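You operate a simulated robot arm through the tools that you are given. There is no shell and no other tool. Be economical: measure what you need, move in short steps, check, and stop when the job is done.

Carry out the task below with a simulated two-armed robot. There is one attempt and no reset: what you move stays moved.

JOB
Take the gib file and leave it on the drying bench top. Then fetch the datum block and stand it on top of the grey pad. Then take the tray rail on the board table top and put it away on the layout bench top. Then fetch the step gauge and set it on the batten frame. Then put the bar clamp on the drying bench top. Then fetch the glue brush and stand it on top of the beech mallet. The order counts. Set down upright: datum block, glue brush.

It is judged by the outcome, as a careful person would: the job done as asked, and still so three seconds after it is handed in. It fails if anything else is knocked over, pushed out of place, dropped, spilled or broken.

ROBOT AND FRAMES
Two 7-joint arms with two-finger parallel grippers on one trunk, on a base that drives. Base frame: it is fixed to the floor where the robot stands at the start and does not move with it; the origin is under the middle of the robot, x ahead of it, y to its left, z up. Lengths are in mm, angles in degrees, forces in N, time in s.
The left shoulder is at the start at [60, 143, 926], the right one opposite. With the tool pointing down near the work surface each hand reaches from about 320 to 740 mm from the robot's upright axis, wherever it stands, measured 20 degrees to its own side. Places, roughly: bar clamp (20x4x8 cm) [4900, -2400, 900]; batten frame (18x15x2 cm) [2000, 100, 800]; beech mallet (22x6x9 cm) [4700, -2000, 900]; datum block [1500, 0, 750]; drying bench top [1800, 700, 900]; gib file (23x3x5 cm) [700, 100, 900]; glue brush (4x4x15 cm) [4600, -1800, 900]; grey pad (8x7x4 cm) [1400, -100, 800]; layout bench top [3000, -4400, 900]; step gauge [4750, -250, 1000]; tray rail (17x6x4 cm) [2500, 300, 800]. Payload 1.57 kg a hand.
The tool frame of a hand sits at the grasp point between the pads (the TCP): z along the fingers, y along the line on which they close. The tips reach 30 mm beyond it. The gripper opens to 110 mm. The fingers are 24 mm wide and 12 mm thick; the gripper's body (48 by 112 mm) begins 78 mm behind the TCP.
Orientation is told as [roll, pitch, yaw] about the base's x, y, z axes, in that order, counted from this pose: with the fingers straight down and closing along the base's y, the tool's x points along the base's -x, its y along +y and its z along -z.

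CONTROLS
- The arms move only by the tool jog_arm. It takes "left_deltas", "right_deltas" or both (then of equal length, played together; a hand with none holds still); each is a list of rows, each a list of 7 numbers: the shift along the tool's x, y, z in units of 500 mm (1.0 is 500 mm), then the turn, a rotation vector about the tool's x, y, z in units of 180 degrees (1.0 is 180 degrees), then the finger opening in mm, from 0 to 110. In form: [[tx, ty, tz, wx, wy, wz, gripper], ...]. A call has 1 to 12 rows; each row is the pose to reach, as a shift and turn from the pose commanded when the call began, along the tool's axes at that moment. A call with a number of a shift or a turn outside -1 to 1 is refused whole. Each row takes 0.2 s and may step no farther than 50 mm and 8.6 degrees from the row before; otherwise, or with a gripper value out of range, the whole call is refused. A pose out of reach is approached as far as the arm can. The call stops where the force on the tool passes 40 N (or 10 N more than at its start, if that is more) or the arm is blocked; 0.2 s more then pass. The fingers move at their own pace (about 45 mm/s each) and stop on an object; they squeeze with about 30 N. The grip force told is the motor's: it shows also when the fingers shut on nothing. Time passes only in rows, and 0.2 s behind the last, so rows that repeat a pose let the fingers close. It gives the time, the measured TCP pose, the force on the tool (base axes), the opening and the grip force at its end, in the units of the frame above (readings bear some noise), with the torque about the TCP (base axes, N m) and any sound that the robot's microphone picked up.
- Cameras (640 x 400 px; columns grow to the right, rows downward): "scene" is now at [41.3, 20.5, 1530.4]; the picture's right is [0.30, -0.95, 0.00], its down [-0.76, -0.24, -0.61] and it looks along [0.58, 0.18, -0.79] (base axes); focal length 276 px, centre (320, 200). "left" rides on the left gripper at [70, -16, -141] in its tool frame; the picture's right is [0.23, 0.97, 0.00], its down [-0.86, 0.20, -0.48] and it looks along [-0.47, 0.11, 0.88] (tool axes); focal length 222 px, centre (320, 200). "right" rides on the right gripper at [70, 16, -141] in its tool frame; the picture's right is [-0.23, 0.97, 0.00], its down [-0.86, -0.20, -0.48] and it looks along [-0.47, -0.11, 0.88] (tool axes); focal length 222 px, centre (320, 200). There is no depth. A picture from a camera that has moved, and an enlarged one, comes with that camera's place and axes in the base frame and with its lens.
- get_image(camera): a new picture of that camera. The clock stands still meanwhile.
- raise_lower(by): slides the trunk up (or, below 0, down) by that many mm; the arms and the scene camera ride with it, the base frame stays. It gives what a move gives, with no picture.
- drive_base(legs): drives the robot by 1 to 6 legs, each [ahead, left, turn to the left] in mm, mm and degrees, along the robot's own axes; the way and the turn of a leg run together, so that a leg with both is an arc; at most 1500 mm and 180 degrees a leg. The arms and the cameras ride along, it lands a little off, and it stops where it bumps. It gives what a move gives.
- turn_head(pan, tilt): turns the head with the scene camera to pan (to the left, within 86 degrees either way) and tilt (down, from -29 to 69), counted from straight ahead of the robot. It gives what a move gives.
- zoom(camera, box): a new picture of the part [left, top, right, bottom] of that camera's present view, enlarged. The clock stands still meanwhile.
- close_job(): hands the job in; it is judged then, once.

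Work in short steps. Places have to be worked out from the pictures, the camera data and where the tool is seen: move nearer, look again, correct. Check each grasp and each placing, and mend what went wrong. You have 186 turns and 174 pictures in all, those below and enlarged ones among them. Open the grippers and draw the arms clear of the work before you hand the job in, unless the task says otherwise; then end with one line.

The tools are called after "Request:" as name(argument=value, ...) on one line, values as JSON. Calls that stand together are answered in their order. jog_arm: Moves the arms, as the interface text tells. Its arguments: {"type":"object","properties":{"left_deltas":{"type":"array","items":{"type":"array","items":{"type":"number"}}},"right_deltas":{"type":"array","items":{"type":"array","items":{"type":"number"}}}},"required":[]} The other tools are called the same way: raise_lower (by) slides the trunk up or down; drive_base (legs) drives the base; turn_head (pan, tilt) turns the head that bears the scene camera; get_image (camera) takes a picture; zoom (camera, box) takes an enlarged picture of a part of a camera's view; close_job () hands the job in.

At the start:

```text
t: 0.0
left_tcp_pos: [397.4, 234.1, 1082.6]
left_tcp_rot: [0.0, -0.1, 0.0]
left_contact_force: [0.2, 0.1, 0.4]
left_moment: [0.01, 0.03, 0.02]
left_gripper_width: 110.1
left_grip_force: 0.0
right_tcp_pos: [382.8, -79.5, 1082.7]
right_tcp_rot: [0.0, 0.1, 0.0]
right_contact_force: [0.0, 0.9, -0.1]
right_moment: [-0.03, 0.02, -0.02]
right_gripper_width: 110.1
right_grip_force: 0.1
trunk travel left (down, up): [-525.0, 65.0]
robot x, y, heading: [-3.2, -1.0, -0.2]
head pan, tilt: [17.5, 52.5]
```

scene: 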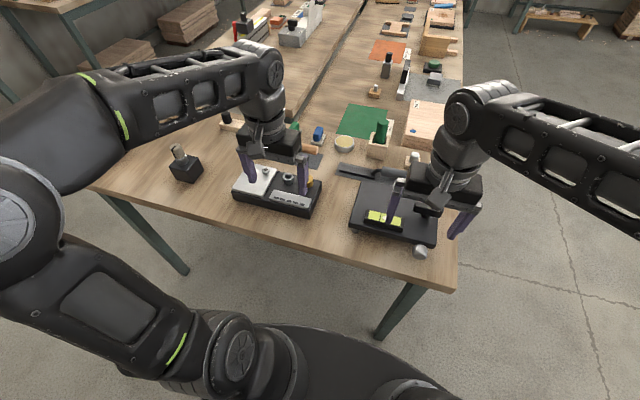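
right: 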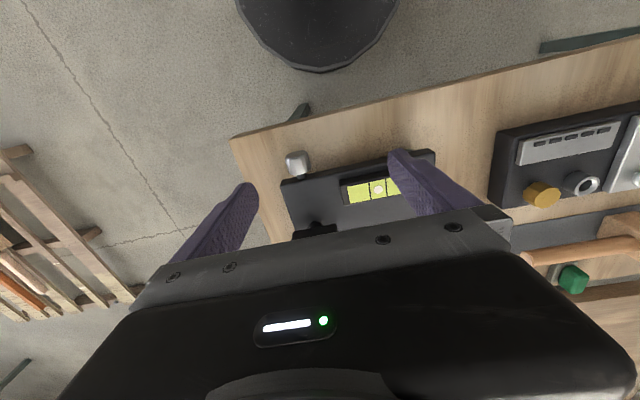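
left: 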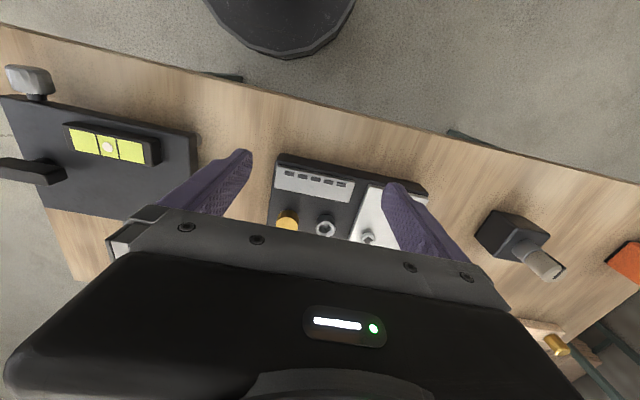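

The first picture shows a long table ahead with tools; I zoom in on the middle to find the gib file.

Request:
zoom(camera="scene", box=[200, 80, 480, 255])

Request:
turn_head(pan=0, tilt=25)

Request:
get_image(camera="scene")

```text
2.29 times, centred on (340, 168) of scene
camera zoom: at [41.3, 20.5, 1530.4], right [0.3, -0.95, 0.0], down [-0.76, -0.24, -0.61], along [0.58, 0.18, -0.79], focal length 630 px, centre (274, 274)
```

zoom: 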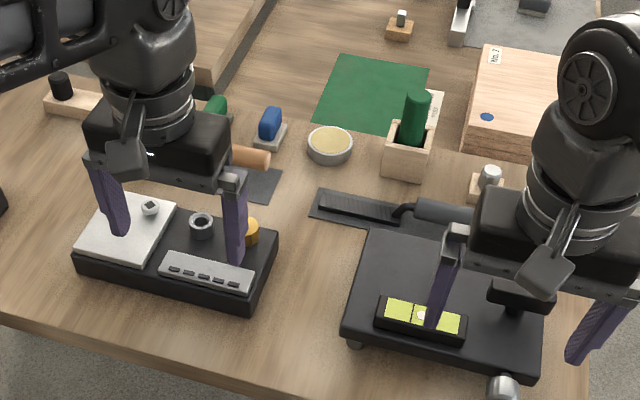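

```text
t: 0.9
left_tcp_pos: [397.5, 234.4, 1083.3]
left_tcp_rot: [-0.1, -0.1, 0.0]
left_contact_force: [-0.3, -0.4, 0.0]
left_moment: [0.02, -0.04, 0.01]
left_gripper_width: 109.8
left_grip_force: 0.1
right_tcp_pos: [381.6, -77.7, 1083.2]
right_tcp_rot: [0.0, 0.0, 0.0]
right_contact_force: [-0.1, 0.0, 0.3]
right_moment: [-0.01, -0.05, 0.02]
right_gripper_width: 110.0
right_grip_force: 0.0
trunk travel left (down, up): [-525.0, 65.0]
robot x, y, heading: [-1.8, 0.7, 0.1]
head pan, tilt: [0.0, 25.0]
```

```text
169 pictures are left
camera scene: at [62.2, -1.9, 1571.0], right [0.0, -1.0, 0.0], down [-0.42, 0.0, -0.91], along [0.91, 0.0, -0.42], focal length 276 px, centre (320, 200)
```

scene: 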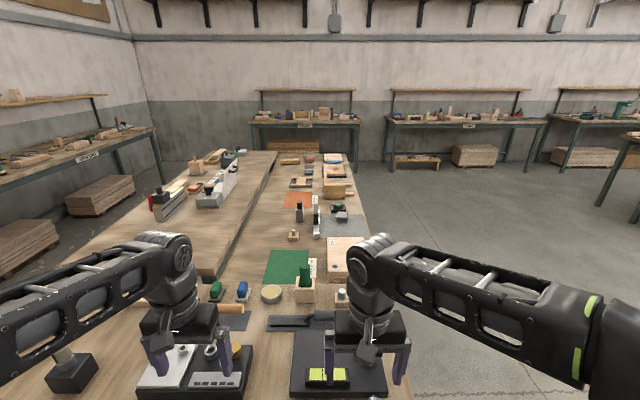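

The file with the cranked handle near [740, 66] looks like the gib file. I look at it and the further scene enlarged.

Request:
zoom(camera="scene", box=[200, 220, 400, 345])

Request:
zoom(camera="scene", box=[120, 140, 376, 300])

Request:
zoom(camera="scene", box=[240, 80, 640, 200])

```text
3.20 times, centred on (300, 282) of scene
camera zoom: at [62.2, -1.9, 1571.0], right [0.0, -1.0, 0.0], down [-0.42, 0.0, -0.91], along [0.91, 0.0, -0.42], focal length 882 px, centre (384, -64)
```

zoom: 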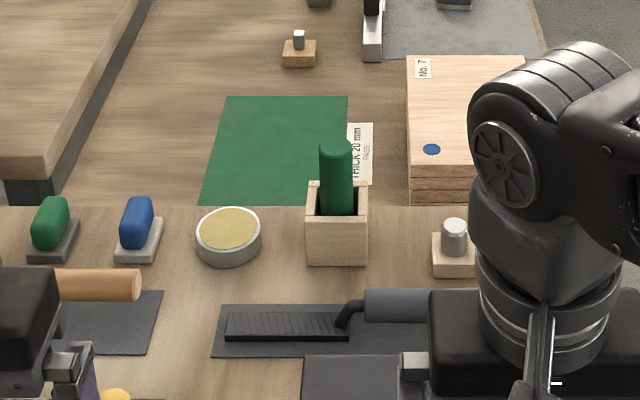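

```text
2.50 times, centred on (248, 220) of scene
camera zoom: at [62.2, -1.9, 1571.0], right [0.0, -1.0, 0.0], down [-0.42, 0.0, -0.91], along [0.91, 0.0, -0.42], focal length 689 px, centre (500, 150)
```

zoom: 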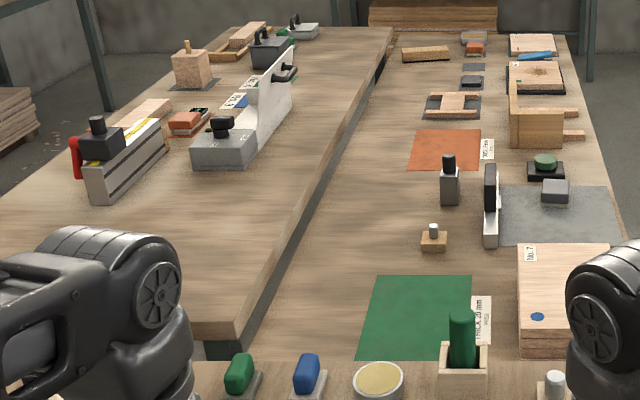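

```text
1.60 times, centred on (440, 140) of scene
camera zoom: at [62.2, -1.9, 1571.0], right [0.0, -1.0, 0.0], down [-0.42, 0.0, -0.91], along [0.91, 0.0, -0.42], focal length 441 px, centre (128, 296)
```

zoom: 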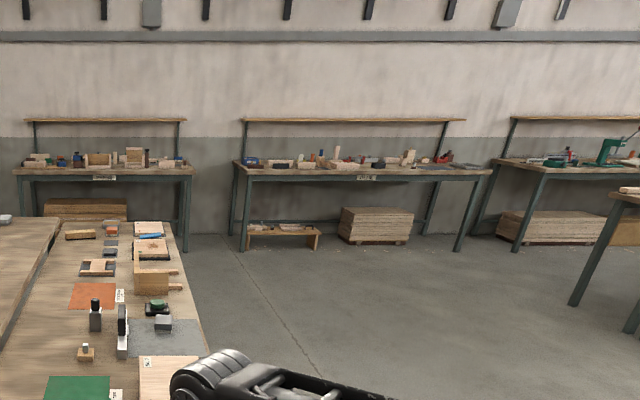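

The gib file sits at about x=735, y from 165 to -65, on a dark sheet. I drive 120 mm ahead to bring it within reach, turn the left hand by 90° (closing along x) and look.

Request:
drive_base(legs=[[120, 0, 0]])

Request:
jog_arm(left_deltas=[[0, 0, 0, 0, 0, 0.045, 70], [-0.02, -0.02, 0, 0, 0, 0.09, 70], [-0.04, -0.04, 0, 0, 0, 0.135, 70], [-0.06, -0.06, 0, 0, 0, 0.18, 70], [-0.08, -0.08, 0, 0, 0, 0.225, 70], [-0.1, -0.1, 0, 0, 0, 0.27, 70], [-0.12, -0.12, 0, 0, 0, 0.315, 70], [-0.14, -0.14, 0, 0, 0, 0.36, 70], [-0.16, -0.16, 0, 0, 0, 0.405, 70], [-0.18, -0.18, 0, 0, 0, 0.45, 70], [-0.2, -0.2, 0, 0, 0, 0.49, 70], [-0.2, -0.22, 0, 0, 0, 0.5, 70]])

Request:
get_image(camera="left")

Request:
get_image(camera="scene")

```text
t: 2.2
left_tcp_pos: [518.4, 233.8, 1082.0]
left_tcp_rot: [-0.1, 0.1, 0.0]
left_contact_force: [0.2, -0.4, 0.0]
left_moment: [0.02, 0.05, 0.0]
left_gripper_width: 110.1
left_grip_force: 0.1
right_tcp_pos: [502.5, -78.7, 1083.2]
right_tcp_rot: [0.1, 0.2, 0.0]
right_contact_force: [0.4, 0.6, 0.3]
right_moment: [-0.01, 0.01, 0.02]
right_gripper_width: 110.1
right_grip_force: 0.0
trunk travel left (down, up): [-525.0, 65.0]
robot x, y, heading: [122.0, 1.5, -0.1]
head pan, tilt: [0.0, 25.0]
```

```text
t: 4.8
left_tcp_pos: [616.3, 123.5, 1082.9]
left_tcp_rot: [0.1, 0.0, -90.2]
left_contact_force: [-0.3, -0.7, -0.4]
left_moment: [-0.02, 0.0, -0.03]
left_gripper_width: 70.1
left_grip_force: 0.0
right_tcp_pos: [501.4, -78.7, 1083.1]
right_tcp_rot: [-0.1, 0.1, 0.0]
right_contact_force: [0.9, 0.3, 0.2]
right_moment: [-0.05, -0.01, 0.0]
right_gripper_width: 109.6
right_grip_force: 0.0
trunk travel left (down, up): [-525.0, 65.0]
robot x, y, heading: [121.9, -3.3, -0.2]
head pan, tilt: [0.0, 25.0]
```

```text
165 pictures are left
camera left: at [601.1, 192.6, 1224.8], right [0.97, 0.23, 0.0], down [0.2, -0.86, 0.48], along [0.11, -0.47, -0.88], focal length 222 px, centre (320, 200)
```

left: 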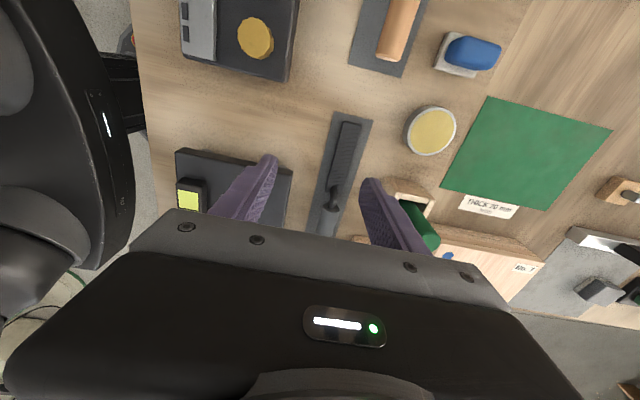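

```text
164 pictures are left
camera scene: at [181.9, -2.2, 1571.1], right [0.0, -1.0, 0.0], down [-0.42, 0.0, -0.91], along [0.91, 0.0, -0.42], focal length 276 px, centre (320, 200)
```

scene: 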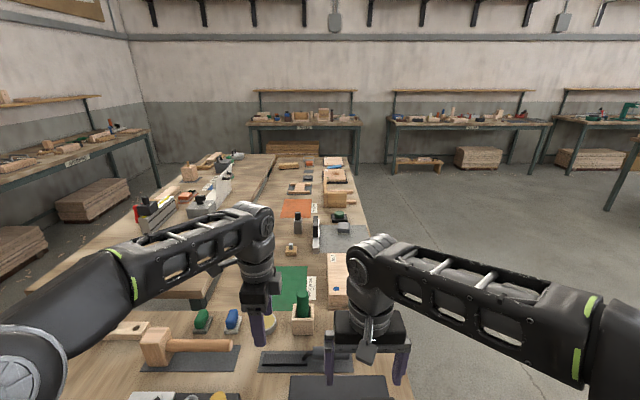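

Triangulating both cameras puts the table at about z≈880 and the file at x≈656, body y 147..50, handle on to about y −80. I move the right hand aside and lower the left above the file for a closer look.

Request:
jog_arm(left_deltas=[[-0.04, 0.03, 0.05, 0, 0, 0, 70], [-0.08, 0.06, 0.1, 0, 0, 0, 70], [-0.1, 0.08, 0.13, 0, 0, 0, 70]], right_deltas=[[0, -0.09, 0, 0, 0, 0, 110], [0, -0.18, 0, 0, 0, 0, 110], [0, -0.26, 0, 0, 0, 0, 110]])

Request:
get_image(camera="left")

Request:
turn_head(pan=5, tilt=50)

Request:
get_image(camera="scene")

```text
t: 5.6
left_tcp_pos: [656.3, 71.4, 1018.1]
left_tcp_rot: [0.0, 0.1, -89.9]
left_contact_force: [0.5, 0.3, -0.5]
left_moment: [-0.01, 0.01, -0.01]
left_gripper_width: 69.9
left_grip_force: 0.1
right_tcp_pos: [502.5, -210.5, 1082.9]
right_tcp_rot: [-0.1, -0.1, 0.0]
right_contact_force: [0.0, -1.0, 0.1]
right_moment: [-0.02, 0.0, -0.01]
right_gripper_width: 109.9
right_grip_force: 0.0
trunk travel left (down, up): [-525.0, 65.0]
robot x, y, heading: [117.0, -0.2, 0.0]
head pan, tilt: [0.0, 25.0]
```

```text
163 pictures are left
camera left: at [641.3, 141.3, 1159.3], right [0.97, 0.23, 0.0], down [0.2, -0.86, 0.48], along [0.11, -0.47, -0.88], focal length 222 px, centre (320, 200)
```

left: 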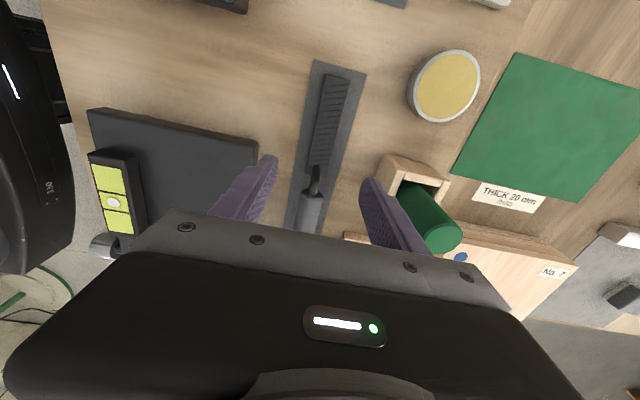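

```text
t: 6.5
left_tcp_pos: [656.1, 74.0, 1018.2]
left_tcp_rot: [-0.1, 0.1, -90.1]
left_contact_force: [-0.7, 0.2, 0.1]
left_moment: [0.02, 0.0, 0.01]
left_gripper_width: 70.0
left_grip_force: 0.0
right_tcp_pos: [501.9, -210.4, 1082.7]
right_tcp_rot: [0.0, 0.0, 0.0]
right_contact_force: [0.2, -0.4, 0.6]
right_moment: [0.05, 0.01, -0.04]
right_gripper_width: 110.2
right_grip_force: 0.1
trunk travel left (down, up): [-525.0, 65.0]
robot x, y, heading: [118.7, -3.1, -0.1]
head pan, tilt: [5.0, 50.0]
```

```text
162 pictures are left
camera scene: at [166.6, 4.7, 1533.7], right [0.09, -1.0, 0.0], down [-0.76, -0.07, -0.64], along [0.64, 0.06, -0.77], focal length 276 px, centre (320, 200)
```

scene: 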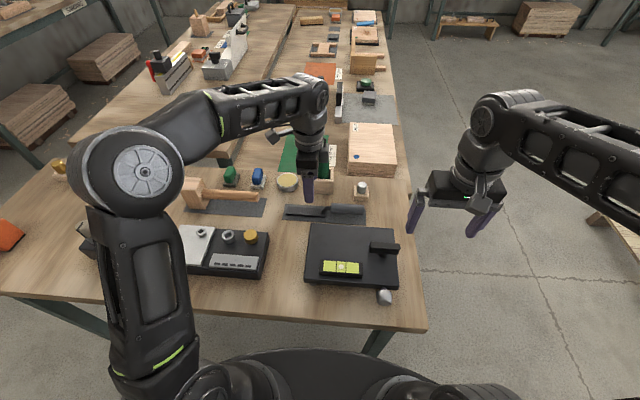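

File centreline at x≈658; I aim at y≈55 on the body next to the crank. I go down to z≈915 and look.

Request:
jog_arm(left_deltas=[[-0.018, 0.004, 0.08, 0, 0, 0, 70], [-0.036, 0.004, 0.15, 0, 0, 0, 60], [-0.036, 0.004, 0.204, 0, 0, 0, 60]])

Request:
get_image(camera="left")

Request:
zoom(camera="scene", box=[250, 140, 410, 240])

```text
t: 7.2
left_tcp_pos: [658.9, 56.7, 913.9]
left_tcp_rot: [0.0, 0.1, -90.0]
left_contact_force: [-0.1, 0.1, -1.0]
left_moment: [-0.02, -0.01, 0.01]
left_gripper_width: 60.0
left_grip_force: 0.1
right_tcp_pos: [502.6, -210.3, 1082.8]
right_tcp_rot: [0.1, 0.0, 0.1]
right_contact_force: [0.9, 0.7, 0.0]
right_moment: [-0.01, -0.04, -0.01]
right_gripper_width: 110.3
right_grip_force: 0.0
trunk travel left (down, up): [-525.0, 65.0]
robot x, y, heading: [125.2, 1.0, 0.1]
head pan, tilt: [5.0, 50.0]
```

```text
161 pictures are left
camera left: at [643.2, 124.6, 1056.7], right [0.97, 0.23, 0.0], down [0.2, -0.85, 0.48], along [0.11, -0.47, -0.88], focal length 222 px, centre (320, 200)
```

left: 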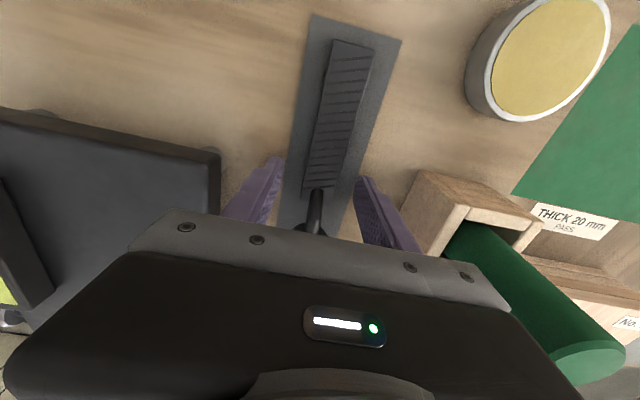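

```text
4.00 times, centred on (330, 190) of scene
camera zoom: at [167.0, 4.7, 1533.6], right [0.09, -1.0, 0.0], down [-0.76, -0.07, -0.64], along [0.64, 0.06, -0.77], focal length 1102 px, centre (280, 240)
```

zoom: 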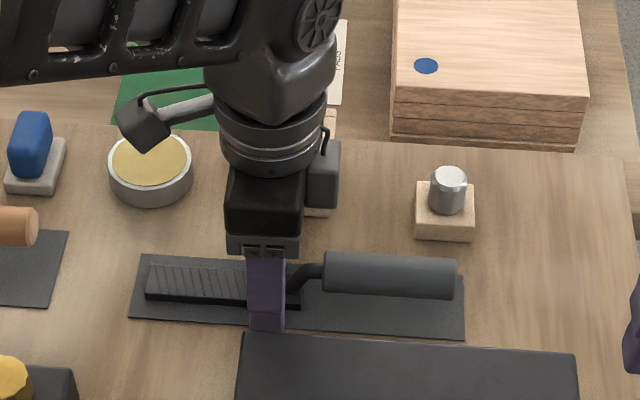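

The file is still below the tips; I centre by a few mm and feel downwards slowly.

Request:
jog_arm(left_deltas=[[0, 0.006, 0.012, 0, 0, 0, 60], [0, 0.008, 0.024, 0, 0, 0, 60], [0, 0.008, 0.036, 0, 0, 0, 60], [0, 0.008, 0.046, 0, 0, 0, 60], [0, 0.008, 0.054, 0, 0, 0, 60]])

Request:
get_image(camera="left")

Request:
zoom(camera="scene", box=[270, 170, 370, 233])

```text
t: 7.9
left_tcp_pos: [664.4, 55.6, 910.5]
left_tcp_rot: [0.7, -0.1, -90.1]
left_contact_force: [-5.7, 4.1, 21.3]
left_moment: [0.24, 1.07, -0.17]
left_gripper_width: 65.2
left_grip_force: 2.9
right_tcp_pos: [501.3, -209.8, 1085.0]
right_tcp_rot: [0.0, -0.1, 0.1]
right_contact_force: [-0.2, -0.5, -0.4]
right_moment: [-0.01, 0.01, -0.02]
right_gripper_width: 110.0
right_grip_force: 0.1
trunk travel left (down, up): [-525.0, 65.0]
robot x, y, heading: [116.9, 0.6, 0.0]
head pan, tilt: [5.0, 50.0]
stopped in row 3 (left hand): the force on the tool passed its limit (the readings are from after the stop); the commanded pose is now the measured one
```

```text
159 pictures are left
camera left: at [647.5, 125.2, 1051.8], right [0.97, 0.23, 0.01], down [0.2, -0.85, 0.48], along [0.12, -0.47, -0.88], focal length 222 px, centre (320, 200)
```

left: 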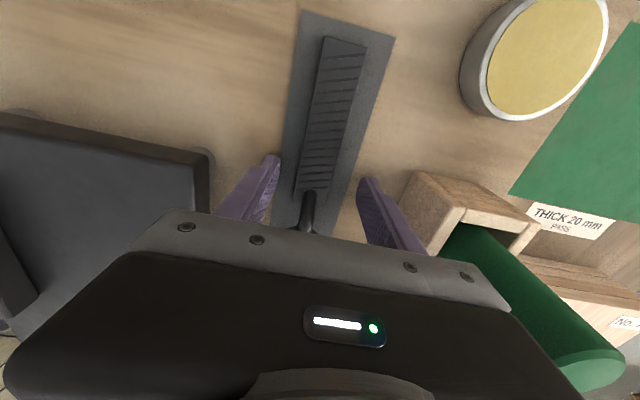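

```text
6.35 times, centred on (320, 202) of scene
camera zoom: at [165.4, 4.9, 1533.8], right [0.09, -1.0, 0.0], down [-0.76, -0.07, -0.64], along [0.64, 0.06, -0.77], focal length 1749 px, centre (320, 190)
```

zoom: 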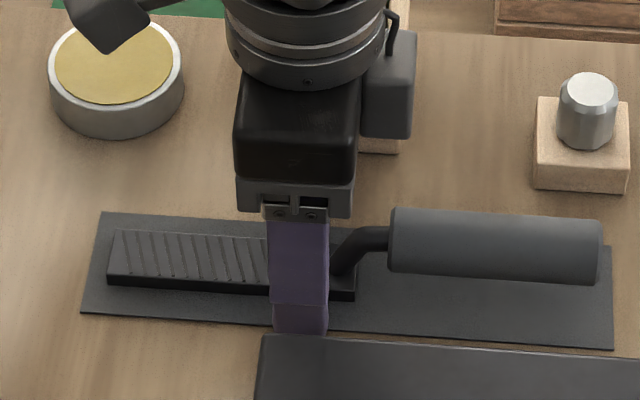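

Tips have reached the sheet (TCP 910 → surface ≈ 880). I lift 3 mm, and close on the bar.

Request:
jog_arm(left_deltas=[[0, -0.004, -0.007, 0, 0, 0, 50], [0, -0.004, -0.005, 0, 0, 0, 30], [0, -0.004, -0.005, 0, 0, 0, 0], [0, -0.004, -0.005, 0, 0, 0, 0], [0, -0.004, -0.005, 0, 0, 0, 0]])

Request:
get_image(camera="left")

```text
t: 9.1
left_tcp_pos: [664.4, 56.0, 910.4]
left_tcp_rot: [0.5, -0.2, -90.0]
left_contact_force: [-3.8, -1.0, 2.6]
left_moment: [-0.11, 0.19, 0.02]
left_gripper_width: 27.7
left_grip_force: 29.6
right_tcp_pos: [502.4, -209.8, 1082.5]
right_tcp_rot: [0.0, 0.0, 0.1]
right_contact_force: [-0.5, 0.5, 1.0]
right_moment: [0.04, 0.04, 0.0]
right_gripper_width: 110.0
right_grip_force: 0.1
trunk travel left (down, up): [-525.0, 65.0]
robot x, y, heading: [117.6, 0.7, 0.3]
head pan, tilt: [5.0, 50.0]
```

```text
157 pictures are left
camera left: at [646.2, 124.6, 1051.7], right [0.97, 0.23, 0.01], down [0.2, -0.85, 0.48], along [0.12, -0.47, -0.88], focal length 222 px, centre (320, 200)
```

left: 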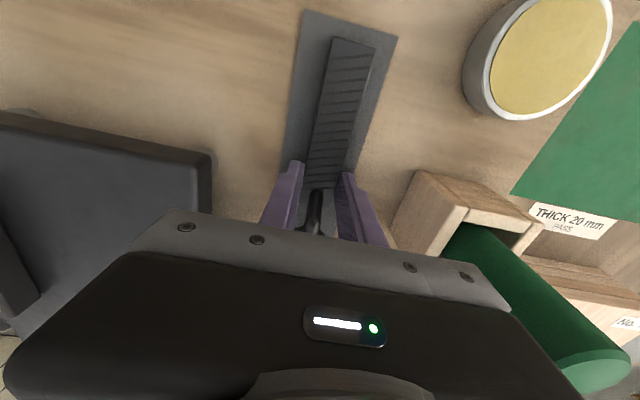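

Gripped at 27.7 mm width with 30 N. I lift straight up and check.

Request:
jog_arm(left_deltas=[[0, 0, -0.03, 0, 0, 0, 0], [0, 0, -0.08, 0, 0, 0, 0], [0, 0, -0.15, 0, 0, 0, 0], [0, 0, -0.24, 0, 0, 0, 0], [0, 0, -0.33, 0, 0, 0, 0]])

Request:
get_image(camera="left")

Request:
turn_head(pan=25, tilt=35)

Request:
get_image(camera="scene")

```text
t: 10.3
left_tcp_pos: [660.5, 54.2, 1074.7]
left_tcp_rot: [0.5, -0.1, -90.0]
left_contact_force: [-1.0, -0.6, -3.7]
left_moment: [0.0, -0.01, 0.01]
left_gripper_width: 27.6
left_grip_force: 29.9
right_tcp_pos: [501.3, -211.5, 1083.0]
right_tcp_rot: [0.1, 0.0, 0.0]
right_contact_force: [-0.1, -0.2, -0.9]
right_moment: [0.05, 0.0, -0.01]
right_gripper_width: 109.9
right_grip_force: 0.1
trunk travel left (down, up): [-525.0, 65.0]
robot x, y, heading: [118.9, -3.3, 0.0]
head pan, tilt: [5.0, 50.0]
```

```text
156 pictures are left
camera left: at [643.5, 123.7, 1217.2], right [0.97, 0.23, 0.01], down [0.19, -0.85, 0.48], along [0.12, -0.47, -0.88], focal length 222 px, centre (320, 200)
```

left: 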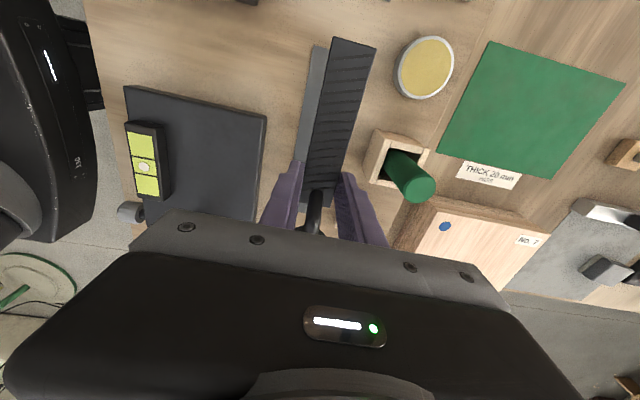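

```text
t: 11.2
left_tcp_pos: [661.6, 56.6, 1074.1]
left_tcp_rot: [0.5, 0.0, -90.0]
left_contact_force: [0.3, -0.3, -2.3]
left_moment: [-0.07, 0.01, -0.01]
left_gripper_width: 27.5
left_grip_force: 29.9
right_tcp_pos: [502.4, -209.8, 1083.8]
right_tcp_rot: [0.0, 0.0, 0.0]
right_contact_force: [-0.1, 0.6, 0.9]
right_moment: [-0.01, -0.02, 0.02]
right_gripper_width: 110.2
right_grip_force: 0.2
trunk travel left (down, up): [-525.0, 65.0]
robot x, y, heading: [120.8, 0.4, -0.2]
head pan, tilt: [25.0, 35.0]
```

```text
155 pictures are left
camera scene: at [169.8, 35.0, 1555.3], right [0.42, -0.91, 0.0], down [-0.52, -0.24, -0.82], along [0.74, 0.35, -0.57], focal length 276 px, centre (320, 200)
```

scene: 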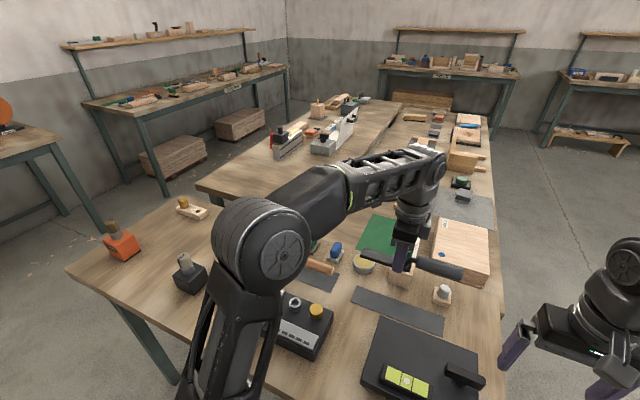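

File lifted level. I raise the trunk, back out, and drive around the left side of the near table toward the drying bench's left flank.

Request:
raise_lower(by=60)

Request:
drive_base(legs=[[-370, 0, 0], [0, 1500, 0]])

Request:
get_image(camera="scene")

```text
t: 12.2
left_tcp_pos: [662.4, 57.4, 1133.7]
left_tcp_rot: [0.5, -0.1, -90.0]
left_contact_force: [-0.5, 0.0, -2.8]
left_moment: [-0.05, -0.02, 0.03]
left_gripper_width: 27.4
left_grip_force: 30.3
right_tcp_pos: [502.3, -210.1, 1144.1]
right_tcp_rot: [-0.1, 0.0, 0.0]
right_contact_force: [0.0, -0.3, -0.1]
right_moment: [0.01, 0.0, 0.04]
right_gripper_width: 110.0
right_grip_force: 0.0
trunk travel left (down, up): [-585.0, 5.0]
robot x, y, heading: [120.2, 2.8, -0.2]
head pan, tilt: [25.0, 35.0]
```

```text
t: 21.5
left_tcp_pos: [311.8, 1549.9, 1134.7]
left_tcp_rot: [0.6, -0.1, -91.1]
left_contact_force: [-0.7, 0.5, -3.2]
left_moment: [-0.11, 0.0, -0.01]
left_gripper_width: 27.6
left_grip_force: 29.7
right_tcp_pos: [147.2, 1286.5, 1142.7]
right_tcp_rot: [0.0, 0.0, -1.0]
right_contact_force: [1.1, 0.2, -0.7]
right_moment: [0.01, 0.0, 0.01]
right_gripper_width: 109.9
right_grip_force: 0.0
trunk travel left (down, up): [-585.0, 5.0]
robot x, y, heading: [-234.3, 1502.6, -1.2]
head pan, tilt: [25.0, 35.0]
```

```text
154 pictures are left
camera scene: at [-180.8, 1538.2, 1615.3], right [0.4, -0.91, 0.0], down [-0.52, -0.23, -0.82], along [0.75, 0.33, -0.57], focal length 276 px, centre (320, 200)
```

scene: 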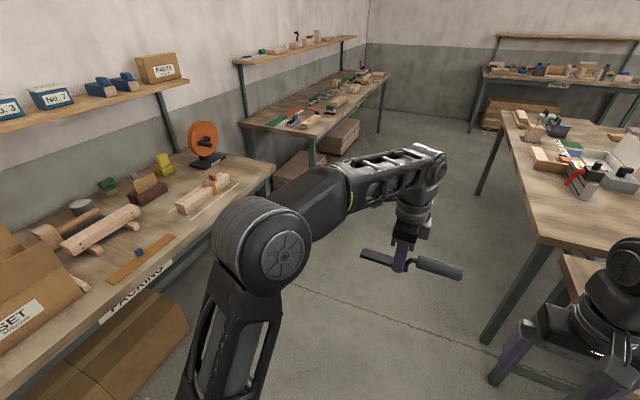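

The corridor is clear. I drive ahead, look right at the drying bench.

Request:
drive_base(legs=[[1150, 20, 0]])

Request:
turn_head(pan=-50, tilt=35)

Request:
get_image(camera="scene")

```text
t: 27.4
left_tcp_pos: [1457.6, 1537.1, 1134.4]
left_tcp_rot: [0.4, -0.1, -91.6]
left_contact_force: [-0.3, 0.0, -2.5]
left_moment: [-0.07, 0.02, 0.03]
left_gripper_width: 27.7
left_grip_force: 29.9
right_tcp_pos: [1290.0, 1275.5, 1141.8]
right_tcp_rot: [0.0, 0.0, -1.7]
right_contact_force: [-0.6, 0.0, 0.4]
right_moment: [-0.04, -0.01, 0.01]
right_gripper_width: 110.2
right_grip_force: 0.1
trunk travel left (down, up): [-585.0, 5.0]
robot x, y, heading: [911.7, 1494.9, -1.6]
head pan, tilt: [25.0, 35.0]
```

```text
t: 28.8
left_tcp_pos: [1456.3, 1537.3, 1134.3]
left_tcp_rot: [0.5, -0.1, -91.6]
left_contact_force: [0.5, -0.9, -2.9]
left_moment: [-0.06, 0.0, 0.03]
left_gripper_width: 27.7
left_grip_force: 30.2
right_tcp_pos: [1288.6, 1274.0, 1143.5]
right_tcp_rot: [0.0, 0.1, -1.6]
right_contact_force: [0.5, -1.0, 0.7]
right_moment: [0.02, 0.0, -0.01]
right_gripper_width: 110.0
right_grip_force: 0.1
trunk travel left (down, up): [-585.0, 5.0]
robot x, y, heading: [915.0, 1494.5, -1.6]
head pan, tilt: [-50.0, 35.0]
```

```text
153 pictures are left
camera scene: at [937.8, 1425.7, 1615.4], right [-0.78, -0.62, 0.0], down [-0.36, 0.45, -0.82], along [0.51, -0.64, -0.57], focal length 276 px, centre (320, 200)
```

scene: 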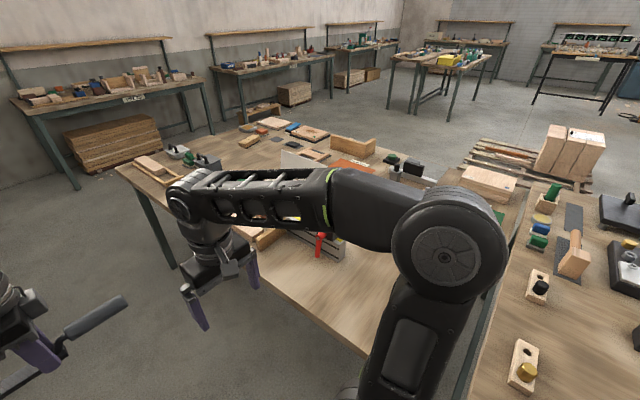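

The near end of the drying bench (x 930–1330) is free. I turn to face it and shift so the hand hangs over that free area.

Request:
drive_base(legs=[[0, 0, -88.4], [60, 175, 0]])

Request:
turn_head(pan=5, tilt=45)

Request:
get_image(camera="scene")

Request:
get_image(camera="left")

```text
t: 34.2
left_tcp_pos: [1131.8, 887.1, 1133.9]
left_tcp_rot: [0.5, -0.1, 178.8]
left_contact_force: [0.6, 0.8, -3.1]
left_moment: [0.01, 0.07, 0.01]
left_gripper_width: 27.8
left_grip_force: 29.3
right_tcp_pos: [866.8, 1053.0, 1143.4]
right_tcp_rot: [-0.2, 0.1, -91.3]
right_contact_force: [0.0, 0.5, 0.5]
right_moment: [0.02, 0.02, -0.04]
right_gripper_width: 110.1
right_grip_force: 0.0
trunk travel left (down, up): [-585.0, 5.0]
robot x, y, heading: [1087.8, 1434.5, -91.1]
head pan, tilt: [-50.0, 35.0]
```

```text
t: 35.4
left_tcp_pos: [1128.9, 889.4, 1134.9]
left_tcp_rot: [0.5, 0.0, 178.8]
left_contact_force: [-0.3, -1.3, -2.9]
left_moment: [-0.02, 0.05, -0.02]
left_gripper_width: 27.7
left_grip_force: 30.0
right_tcp_pos: [865.9, 1054.0, 1143.7]
right_tcp_rot: [0.0, 0.0, -91.3]
right_contact_force: [0.7, 0.1, -0.7]
right_moment: [-0.01, -0.03, 0.02]
right_gripper_width: 110.0
right_grip_force: 0.0
trunk travel left (down, up): [-585.0, 5.0]
robot x, y, heading: [1082.5, 1431.5, -91.2]
head pan, tilt: [5.0, 45.0]
```

```text
152 pictures are left
camera scene: at [1090.9, 1378.2, 1600.5], right [-1.0, -0.06, 0.0], down [-0.04, 0.71, -0.71], along [0.04, -0.71, -0.71], focal length 276 px, centre (320, 200)
```

scene: 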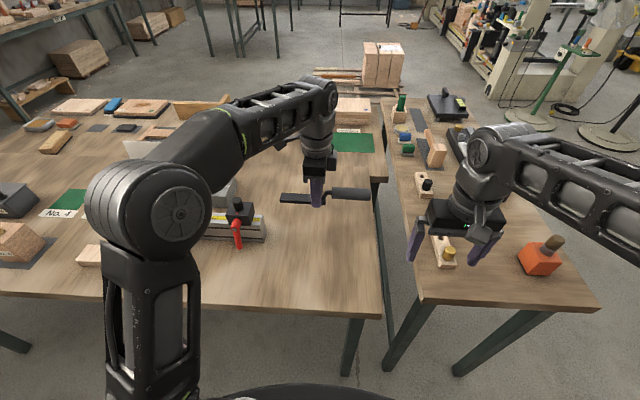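

```text
151 pictures are left
camera left: at [1200.4, 903.2, 1275.9], right [0.21, -0.98, 0.01], down [-0.86, -0.18, 0.48], along [-0.47, -0.11, -0.88], focal length 222 px, centre (320, 200)
```

left: 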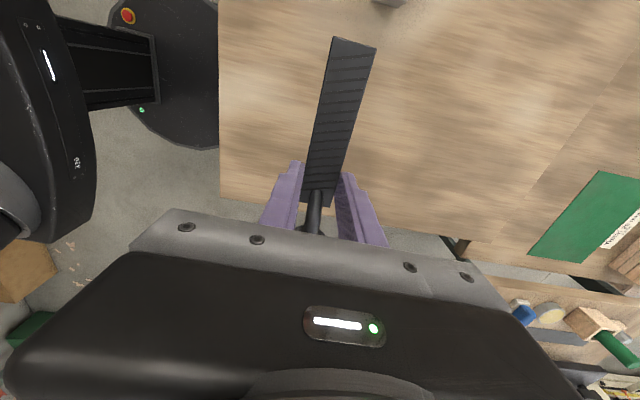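

The bench's end edge is at x≈975, so I move the file to about [1170, 780] and down to z≈965.

Request:
jog_arm(left_deltas=[[0.02, 0.06, 0.05, 0, 0, 0, 0], [0.04, 0.12, 0.1, 0, 0, 0, 0], [0.06, 0.18, 0.16, 0, 0, 0, 0], [0.08, 0.218, 0.23, 0, 0, 0, 0], [0.08, 0.218, 0.31, 0, 0, 0, 0], [0.08, 0.218, 0.34, 0, 0, 0, 0]])

Request:
get_image(camera="scene")

Request:
get_image(camera="left")

```text
t: 36.8
left_tcp_pos: [1167.3, 776.3, 965.8]
left_tcp_rot: [0.4, -0.1, 178.7]
left_contact_force: [0.5, -0.9, -3.1]
left_moment: [0.02, 0.07, 0.0]
left_gripper_width: 27.4
left_grip_force: 30.1
right_tcp_pos: [865.6, 1053.3, 1144.1]
right_tcp_rot: [0.0, 0.1, -91.2]
right_contact_force: [-0.5, 0.0, 0.3]
right_moment: [-0.01, 0.02, -0.04]
right_gripper_width: 110.0
right_grip_force: 0.1
trunk travel left (down, up): [-585.0, 5.0]
robot x, y, heading: [1085.2, 1433.9, -91.4]
head pan, tilt: [5.0, 45.0]
```

```text
150 pictures are left
camera scene: at [1091.0, 1378.1, 1600.5], right [-1.0, -0.06, 0.0], down [-0.05, 0.71, -0.71], along [0.05, -0.71, -0.71], focal length 276 px, centre (320, 200)
```

scene: 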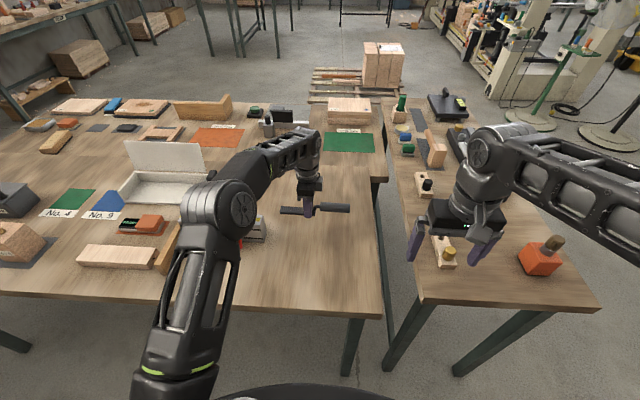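

```text
149 pictures are left
camera left: at [1237.4, 791.0, 1106.3], right [0.2, -0.98, 0.01], down [-0.86, -0.18, 0.48], along [-0.47, -0.11, -0.88], focal length 222 px, centre (320, 200)
```

left: 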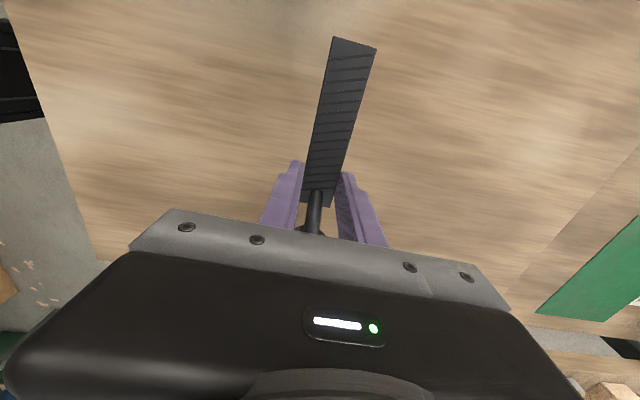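

Free wood beneath. I feel downwards until the file rests.

Request:
jog_arm(left_deltas=[[0, 0, 0.03, 0, 0, 0, 0], [0, 0, 0.05, 0, 0, 0, 0], [0, 0, 0.065, 0, 0, 0, 0], [0, 0, 0.08, 0, 0, 0, 0], [0, 0, 0.095, 0, 0, 0, 0], [0, 0, 0.11, 0, 0, 0, 0], [0, 0, 0.125, 0, 0, 0, 0], [0, 0, 0.14, 0, 0, 0, 0]])

Request:
get_image(camera="left")

```text
t: 38.6
left_tcp_pos: [1166.7, 776.4, 895.8]
left_tcp_rot: [0.5, 0.0, 178.7]
left_contact_force: [0.0, -0.1, -2.7]
left_moment: [0.02, 0.08, 0.0]
left_gripper_width: 27.3
left_grip_force: 30.1
right_tcp_pos: [866.5, 1053.4, 1143.4]
right_tcp_rot: [-0.1, 0.0, -91.2]
right_contact_force: [0.0, 0.5, 0.3]
right_moment: [-0.01, -0.04, 0.0]
right_gripper_width: 110.0
right_grip_force: 0.0
trunk travel left (down, up): [-585.0, 5.0]
robot x, y, heading: [1084.7, 1431.8, -91.3]
head pan, tilt: [5.0, 45.0]
```

```text
148 pictures are left
camera left: at [1237.6, 791.1, 1036.8], right [0.21, -0.98, 0.01], down [-0.86, -0.18, 0.48], along [-0.47, -0.11, -0.88], focal length 222 px, centre (320, 200)
```

left: 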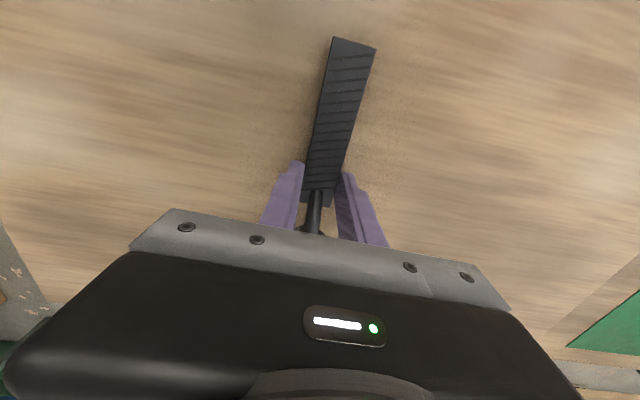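

Not yet touching; I continue down.

Request:
jog_arm(left_deltas=[[0, 0, 0.012, 0, 0, 0, 0], [0, 0, 0.024, 0, 0, 0, 0], [0, 0, 0.036, 0, 0, 0, 0], [0, 0, 0.048, 0, 0, 0, 0], [0, 0, 0.06, 0, 0, 0, 0], [0, 0, 0.072, 0, 0, 0, 0], [0, 0, 0.084, 0, 0, 0, 0], [0, 0, 0.096, 0, 0, 0, 0], [0, 0, 0.108, 0, 0, 0, 0], [0, 0, 0.12, 0, 0, 0, 0]])

Request:
get_image(camera="left")

```text
t: 39.4
left_tcp_pos: [1167.1, 776.6, 890.2]
left_tcp_rot: [1.0, -0.1, 178.8]
left_contact_force: [2.4, 14.9, 22.2]
left_moment: [0.92, -0.46, 0.14]
left_gripper_width: 27.5
left_grip_force: 29.9
right_tcp_pos: [867.4, 1056.2, 1144.5]
right_tcp_rot: [-0.1, -0.2, -91.3]
right_contact_force: [0.0, -0.5, 0.1]
right_moment: [0.05, 0.01, 0.0]
right_gripper_width: 110.2
right_grip_force: 0.0
trunk travel left (down, up): [-585.0, 5.0]
robot x, y, heading: [1088.4, 1434.1, -91.4]
head pan, tilt: [5.0, 45.0]
stopped in row 3 (left hand): the force on the tool passed its limit (the readings are from after the stop); the commanded pose is now the measured one
```

```text
147 pictures are left
camera left: at [1237.7, 792.2, 1031.6], right [0.21, -0.98, 0.02], down [-0.86, -0.17, 0.48], along [-0.47, -0.11, -0.87], focal length 222 px, centre (320, 200)
```

left: 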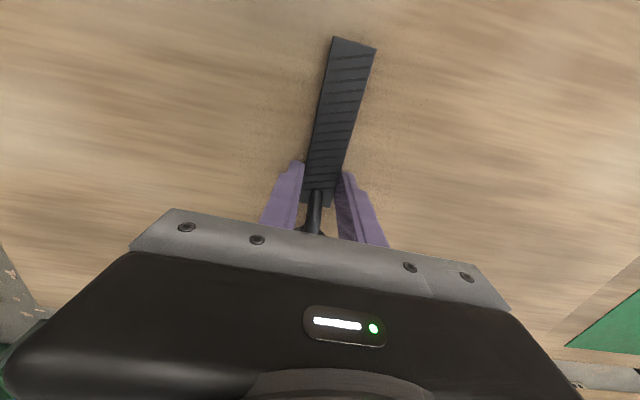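

Touchdown (surface ≈ 860). I open, rise straight up, and look.

Request:
jog_arm(left_deltas=[[0, 0, -0.002, 0, 0, 0, 45], [0, 0, -0.002, 0, 0, 0, 60], [0, 0, -0.02, 0, 0, 0, 60], [0, 0, -0.1, 0, 0, 0, 60], [0, 0, -0.19, 0, 0, 0, 60], [0, 0, -0.28, 0, 0, 0, 60], [0, -0.05, -0.37, 0, 0, 0, 60], [0, -0.1, -0.44, 0, 0, 0, 60]])

Request:
get_image(camera="scene")

```text
refused: row 7 steps farther than a row can; nothing moved
```

```text
146 pictures are left
camera scene: at [1090.8, 1381.9, 1600.8], right [-1.0, -0.06, 0.0], down [-0.05, 0.7, -0.71], along [0.05, -0.71, -0.71], focal length 276 px, centre (320, 200)
```

scene: 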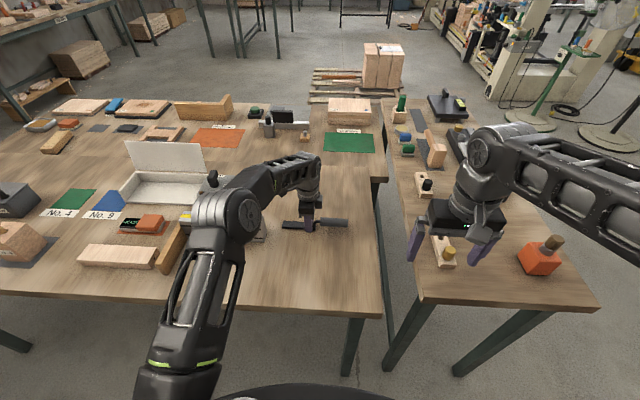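

A row was too long; I repeat with smaller steps.

Request:
jog_arm(left_deltas=[[0, 0, -0.002, 0, 0, 0, 45], [0, 0, -0.002, 0, 0, 0, 60], [0, 0, -0.02, 0, 0, 0, 60], [0, 0, -0.1, 0, 0, 0, 60], [0, 0, -0.19, 0, 0, 0, 60], [0, 0, -0.28, 0, 0, 0, 60], [0, -0.04, -0.35, 0, 0, 0, 60], [0, -0.08, -0.42, 0, 0, 0, 60]])

Request:
get_image(camera="scene")

```text
t: 41.1
left_tcp_pos: [1166.8, 818.2, 1096.0]
left_tcp_rot: [1.1, -0.1, 178.7]
left_contact_force: [0.3, 0.2, 0.5]
left_moment: [-0.05, -0.04, -0.03]
left_gripper_width: 60.2
left_grip_force: 0.1
right_tcp_pos: [866.2, 1054.9, 1144.1]
right_tcp_rot: [0.0, -0.1, -91.3]
right_contact_force: [-0.3, -0.4, 0.0]
right_moment: [-0.05, -0.05, 0.0]
right_gripper_width: 110.1
right_grip_force: 0.0
trunk travel left (down, up): [-585.0, 5.0]
robot x, y, heading: [1085.3, 1432.9, -91.1]
head pan, tilt: [5.0, 45.0]
```

```text
145 pictures are left
camera scene: at [1089.7, 1379.9, 1600.5], right [-1.0, -0.06, 0.0], down [-0.04, 0.71, -0.71], along [0.05, -0.71, -0.71], focal length 276 px, centre (320, 200)
```

scene: 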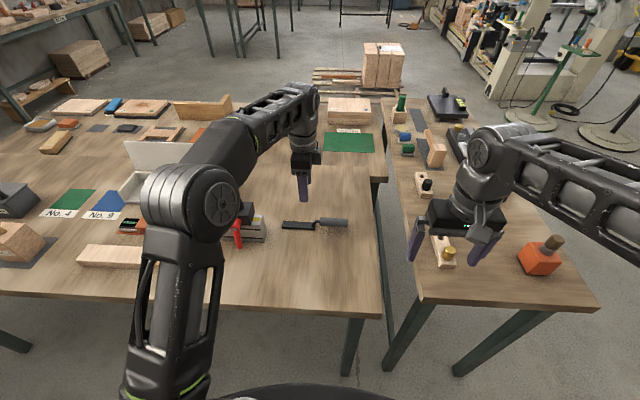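

The file lies well on the bench. Now I go round the near table to the right side for the datum block: back off, turn to heading 0, reverse.

Request:
jog_arm(left_deltas=[[0, -0.09, -0.02, 0, 0, 0, 60], [0, -0.18, -0.04, 0, 0, 0, 60], [0, -0.27, -0.06, 0, 0, 0, 60], [0, -0.34, -0.06, 0, 0, 0, 60]])

Request:
drive_base(legs=[[-80, 0, 0], [0, 0, 91.2], [-1330, 0, 0], [0, -1480, 0], [0, -950, 0], [1400, 0, 0]])

Request:
turn_head(pan=40, tilt=35)

Request:
get_image(camera="scene")

```text
t: 42.1
left_tcp_pos: [1172.7, 989.0, 1123.8]
left_tcp_rot: [1.1, -0.1, 178.7]
left_contact_force: [-0.5, -0.2, -0.6]
left_moment: [-0.03, 0.02, 0.01]
left_gripper_width: 60.2
left_grip_force: 0.0
right_tcp_pos: [867.2, 1054.3, 1144.4]
right_tcp_rot: [-0.1, 0.1, -91.3]
right_contact_force: [0.2, 0.1, 0.0]
right_moment: [0.02, 0.01, 0.0]
right_gripper_width: 110.0
right_grip_force: 0.2
trunk travel left (down, up): [-585.0, 5.0]
robot x, y, heading: [1083.5, 1434.8, -91.2]
head pan, tilt: [5.0, 45.0]
```

```text
t: 71.5
left_tcp_pos: [1557.3, -844.4, 1122.8]
left_tcp_rot: [1.0, 0.0, -90.9]
left_contact_force: [0.8, 0.5, -0.2]
left_moment: [0.01, 0.01, -0.01]
left_gripper_width: 60.1
left_grip_force: 0.0
right_tcp_pos: [1492.7, -1150.7, 1142.8]
right_tcp_rot: [0.1, 0.0, -0.9]
right_contact_force: [0.0, -0.4, -0.2]
right_moment: [-0.03, 0.01, 0.0]
right_gripper_width: 110.0
right_grip_force: 0.2
trunk travel left (down, up): [-585.0, 5.0]
robot x, y, heading: [1111.6, -935.7, -0.9]
head pan, tilt: [5.0, 45.0]
```

```text
t: 72.5
left_tcp_pos: [1556.5, -844.1, 1122.7]
left_tcp_rot: [1.1, -0.2, -90.9]
left_contact_force: [-0.5, -0.3, -0.6]
left_moment: [-0.02, 0.03, -0.02]
left_gripper_width: 60.1
left_grip_force: 0.1
right_tcp_pos: [1491.6, -1150.4, 1142.1]
right_tcp_rot: [0.0, 0.0, -0.9]
right_contact_force: [-0.1, -0.4, 0.2]
right_moment: [0.01, -0.01, -0.02]
right_gripper_width: 110.2
right_grip_force: 0.1
trunk travel left (down, up): [-585.0, 5.0]
robot x, y, heading: [1114.6, -931.9, -1.0]
head pan, tilt: [40.0, 35.0]
```

```text
144 pictures are left
camera scene: at [1151.3, -880.4, 1615.3], right [0.63, -0.78, 0.0], down [-0.45, -0.36, -0.82], along [0.64, 0.52, -0.57], focal length 276 px, centre (320, 200)
```

scene: 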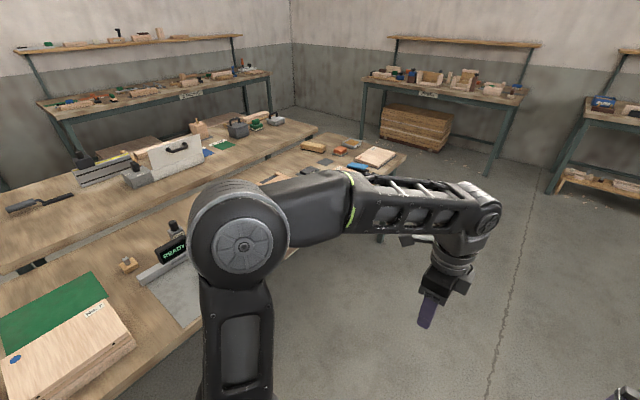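

I turn to face the table (heading 90) and shift alongside to x≈1450, then look at the area.

Request:
drive_base(legs=[[0, 0, 91], [0, -330, 0], [100, 0, 0]])

Request:
turn_head(pan=0, tilt=40)

Request:
get_image(camera="scene")

```text
t: 79.3
left_tcp_pos: [1350.8, -392.6, 1123.2]
left_tcp_rot: [0.9, -0.1, -0.3]
left_contact_force: [-0.3, -0.3, -0.7]
left_moment: [-0.09, 0.01, -0.01]
left_gripper_width: 60.2
left_grip_force: 0.1
right_tcp_pos: [1657.0, -454.6, 1142.1]
right_tcp_rot: [0.0, 0.2, 89.5]
right_contact_force: [0.3, 0.5, -0.3]
right_moment: [-0.05, -0.04, 0.01]
right_gripper_width: 110.3
right_grip_force: 0.1
trunk travel left (down, up): [-585.0, 5.0]
robot x, y, heading: [1446.2, -837.7, 89.6]
head pan, tilt: [40.0, 35.0]
```

```text
t: 80.4
left_tcp_pos: [1351.4, -393.9, 1123.3]
left_tcp_rot: [0.9, -0.2, -0.5]
left_contact_force: [-0.7, 0.1, 0.4]
left_moment: [0.0, 0.0, -0.01]
left_gripper_width: 59.9
left_grip_force: 0.0
right_tcp_pos: [1657.8, -456.3, 1143.5]
right_tcp_rot: [0.0, 0.0, 89.5]
right_contact_force: [0.9, 0.1, -0.3]
right_moment: [-0.05, 0.04, 0.04]
right_gripper_width: 110.2
right_grip_force: 0.0
trunk travel left (down, up): [-585.0, 5.0]
robot x, y, heading: [1444.0, -837.3, 89.7]
head pan, tilt: [0.0, 40.0]
```

```text
143 pictures are left
camera scene: at [1445.4, -783.8, 1607.8], right [1.0, -0.01, 0.0], down [0.0, -0.64, -0.77], along [0.01, 0.77, -0.64], focal length 276 px, centre (320, 200)
```

scene: 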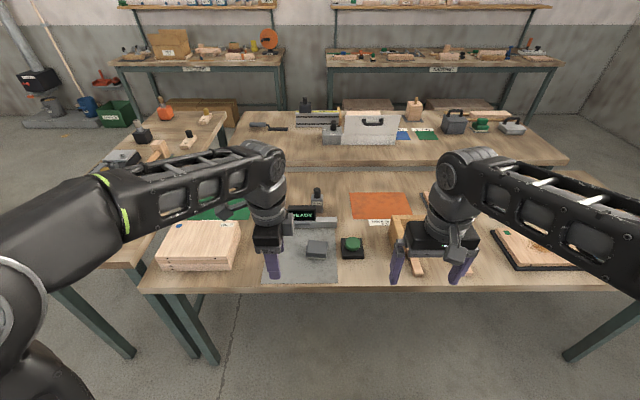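

Request:
zoom(camera="scene", box=[230, 175, 430, 300])

Request:
zoom(camera="scene", box=[400, 170, 640, 320])

```text
3.20 times, centred on (330, 238) of scene
camera zoom: at [1445.4, -783.8, 1607.8], right [1.0, -0.01, 0.0], down [0.0, -0.64, -0.77], along [0.01, 0.77, -0.64], focal length 882 px, centre (288, 80)
```

zoom: 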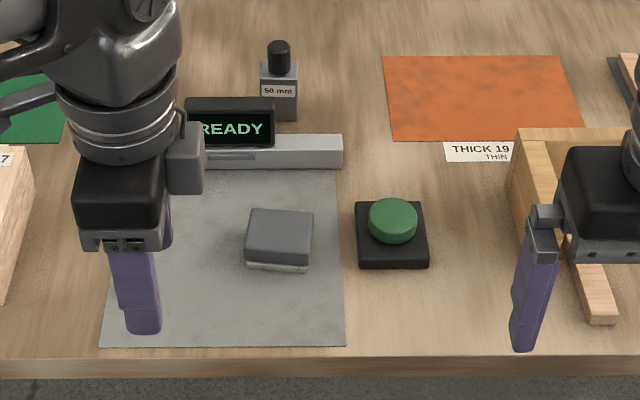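

```text
2.67 times, centred on (520, 245) of scene
camera zoom: at [1445.4, -783.8, 1607.8], right [1.0, -0.01, 0.0], down [0.0, -0.64, -0.77], along [0.01, 0.77, -0.64], focal length 735 px, centre (-213, 80)
```

zoom: 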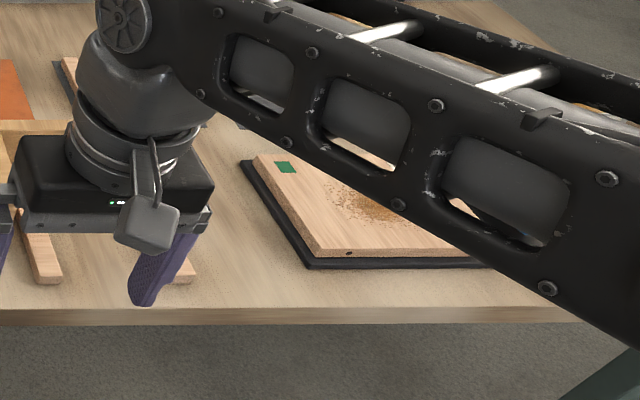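

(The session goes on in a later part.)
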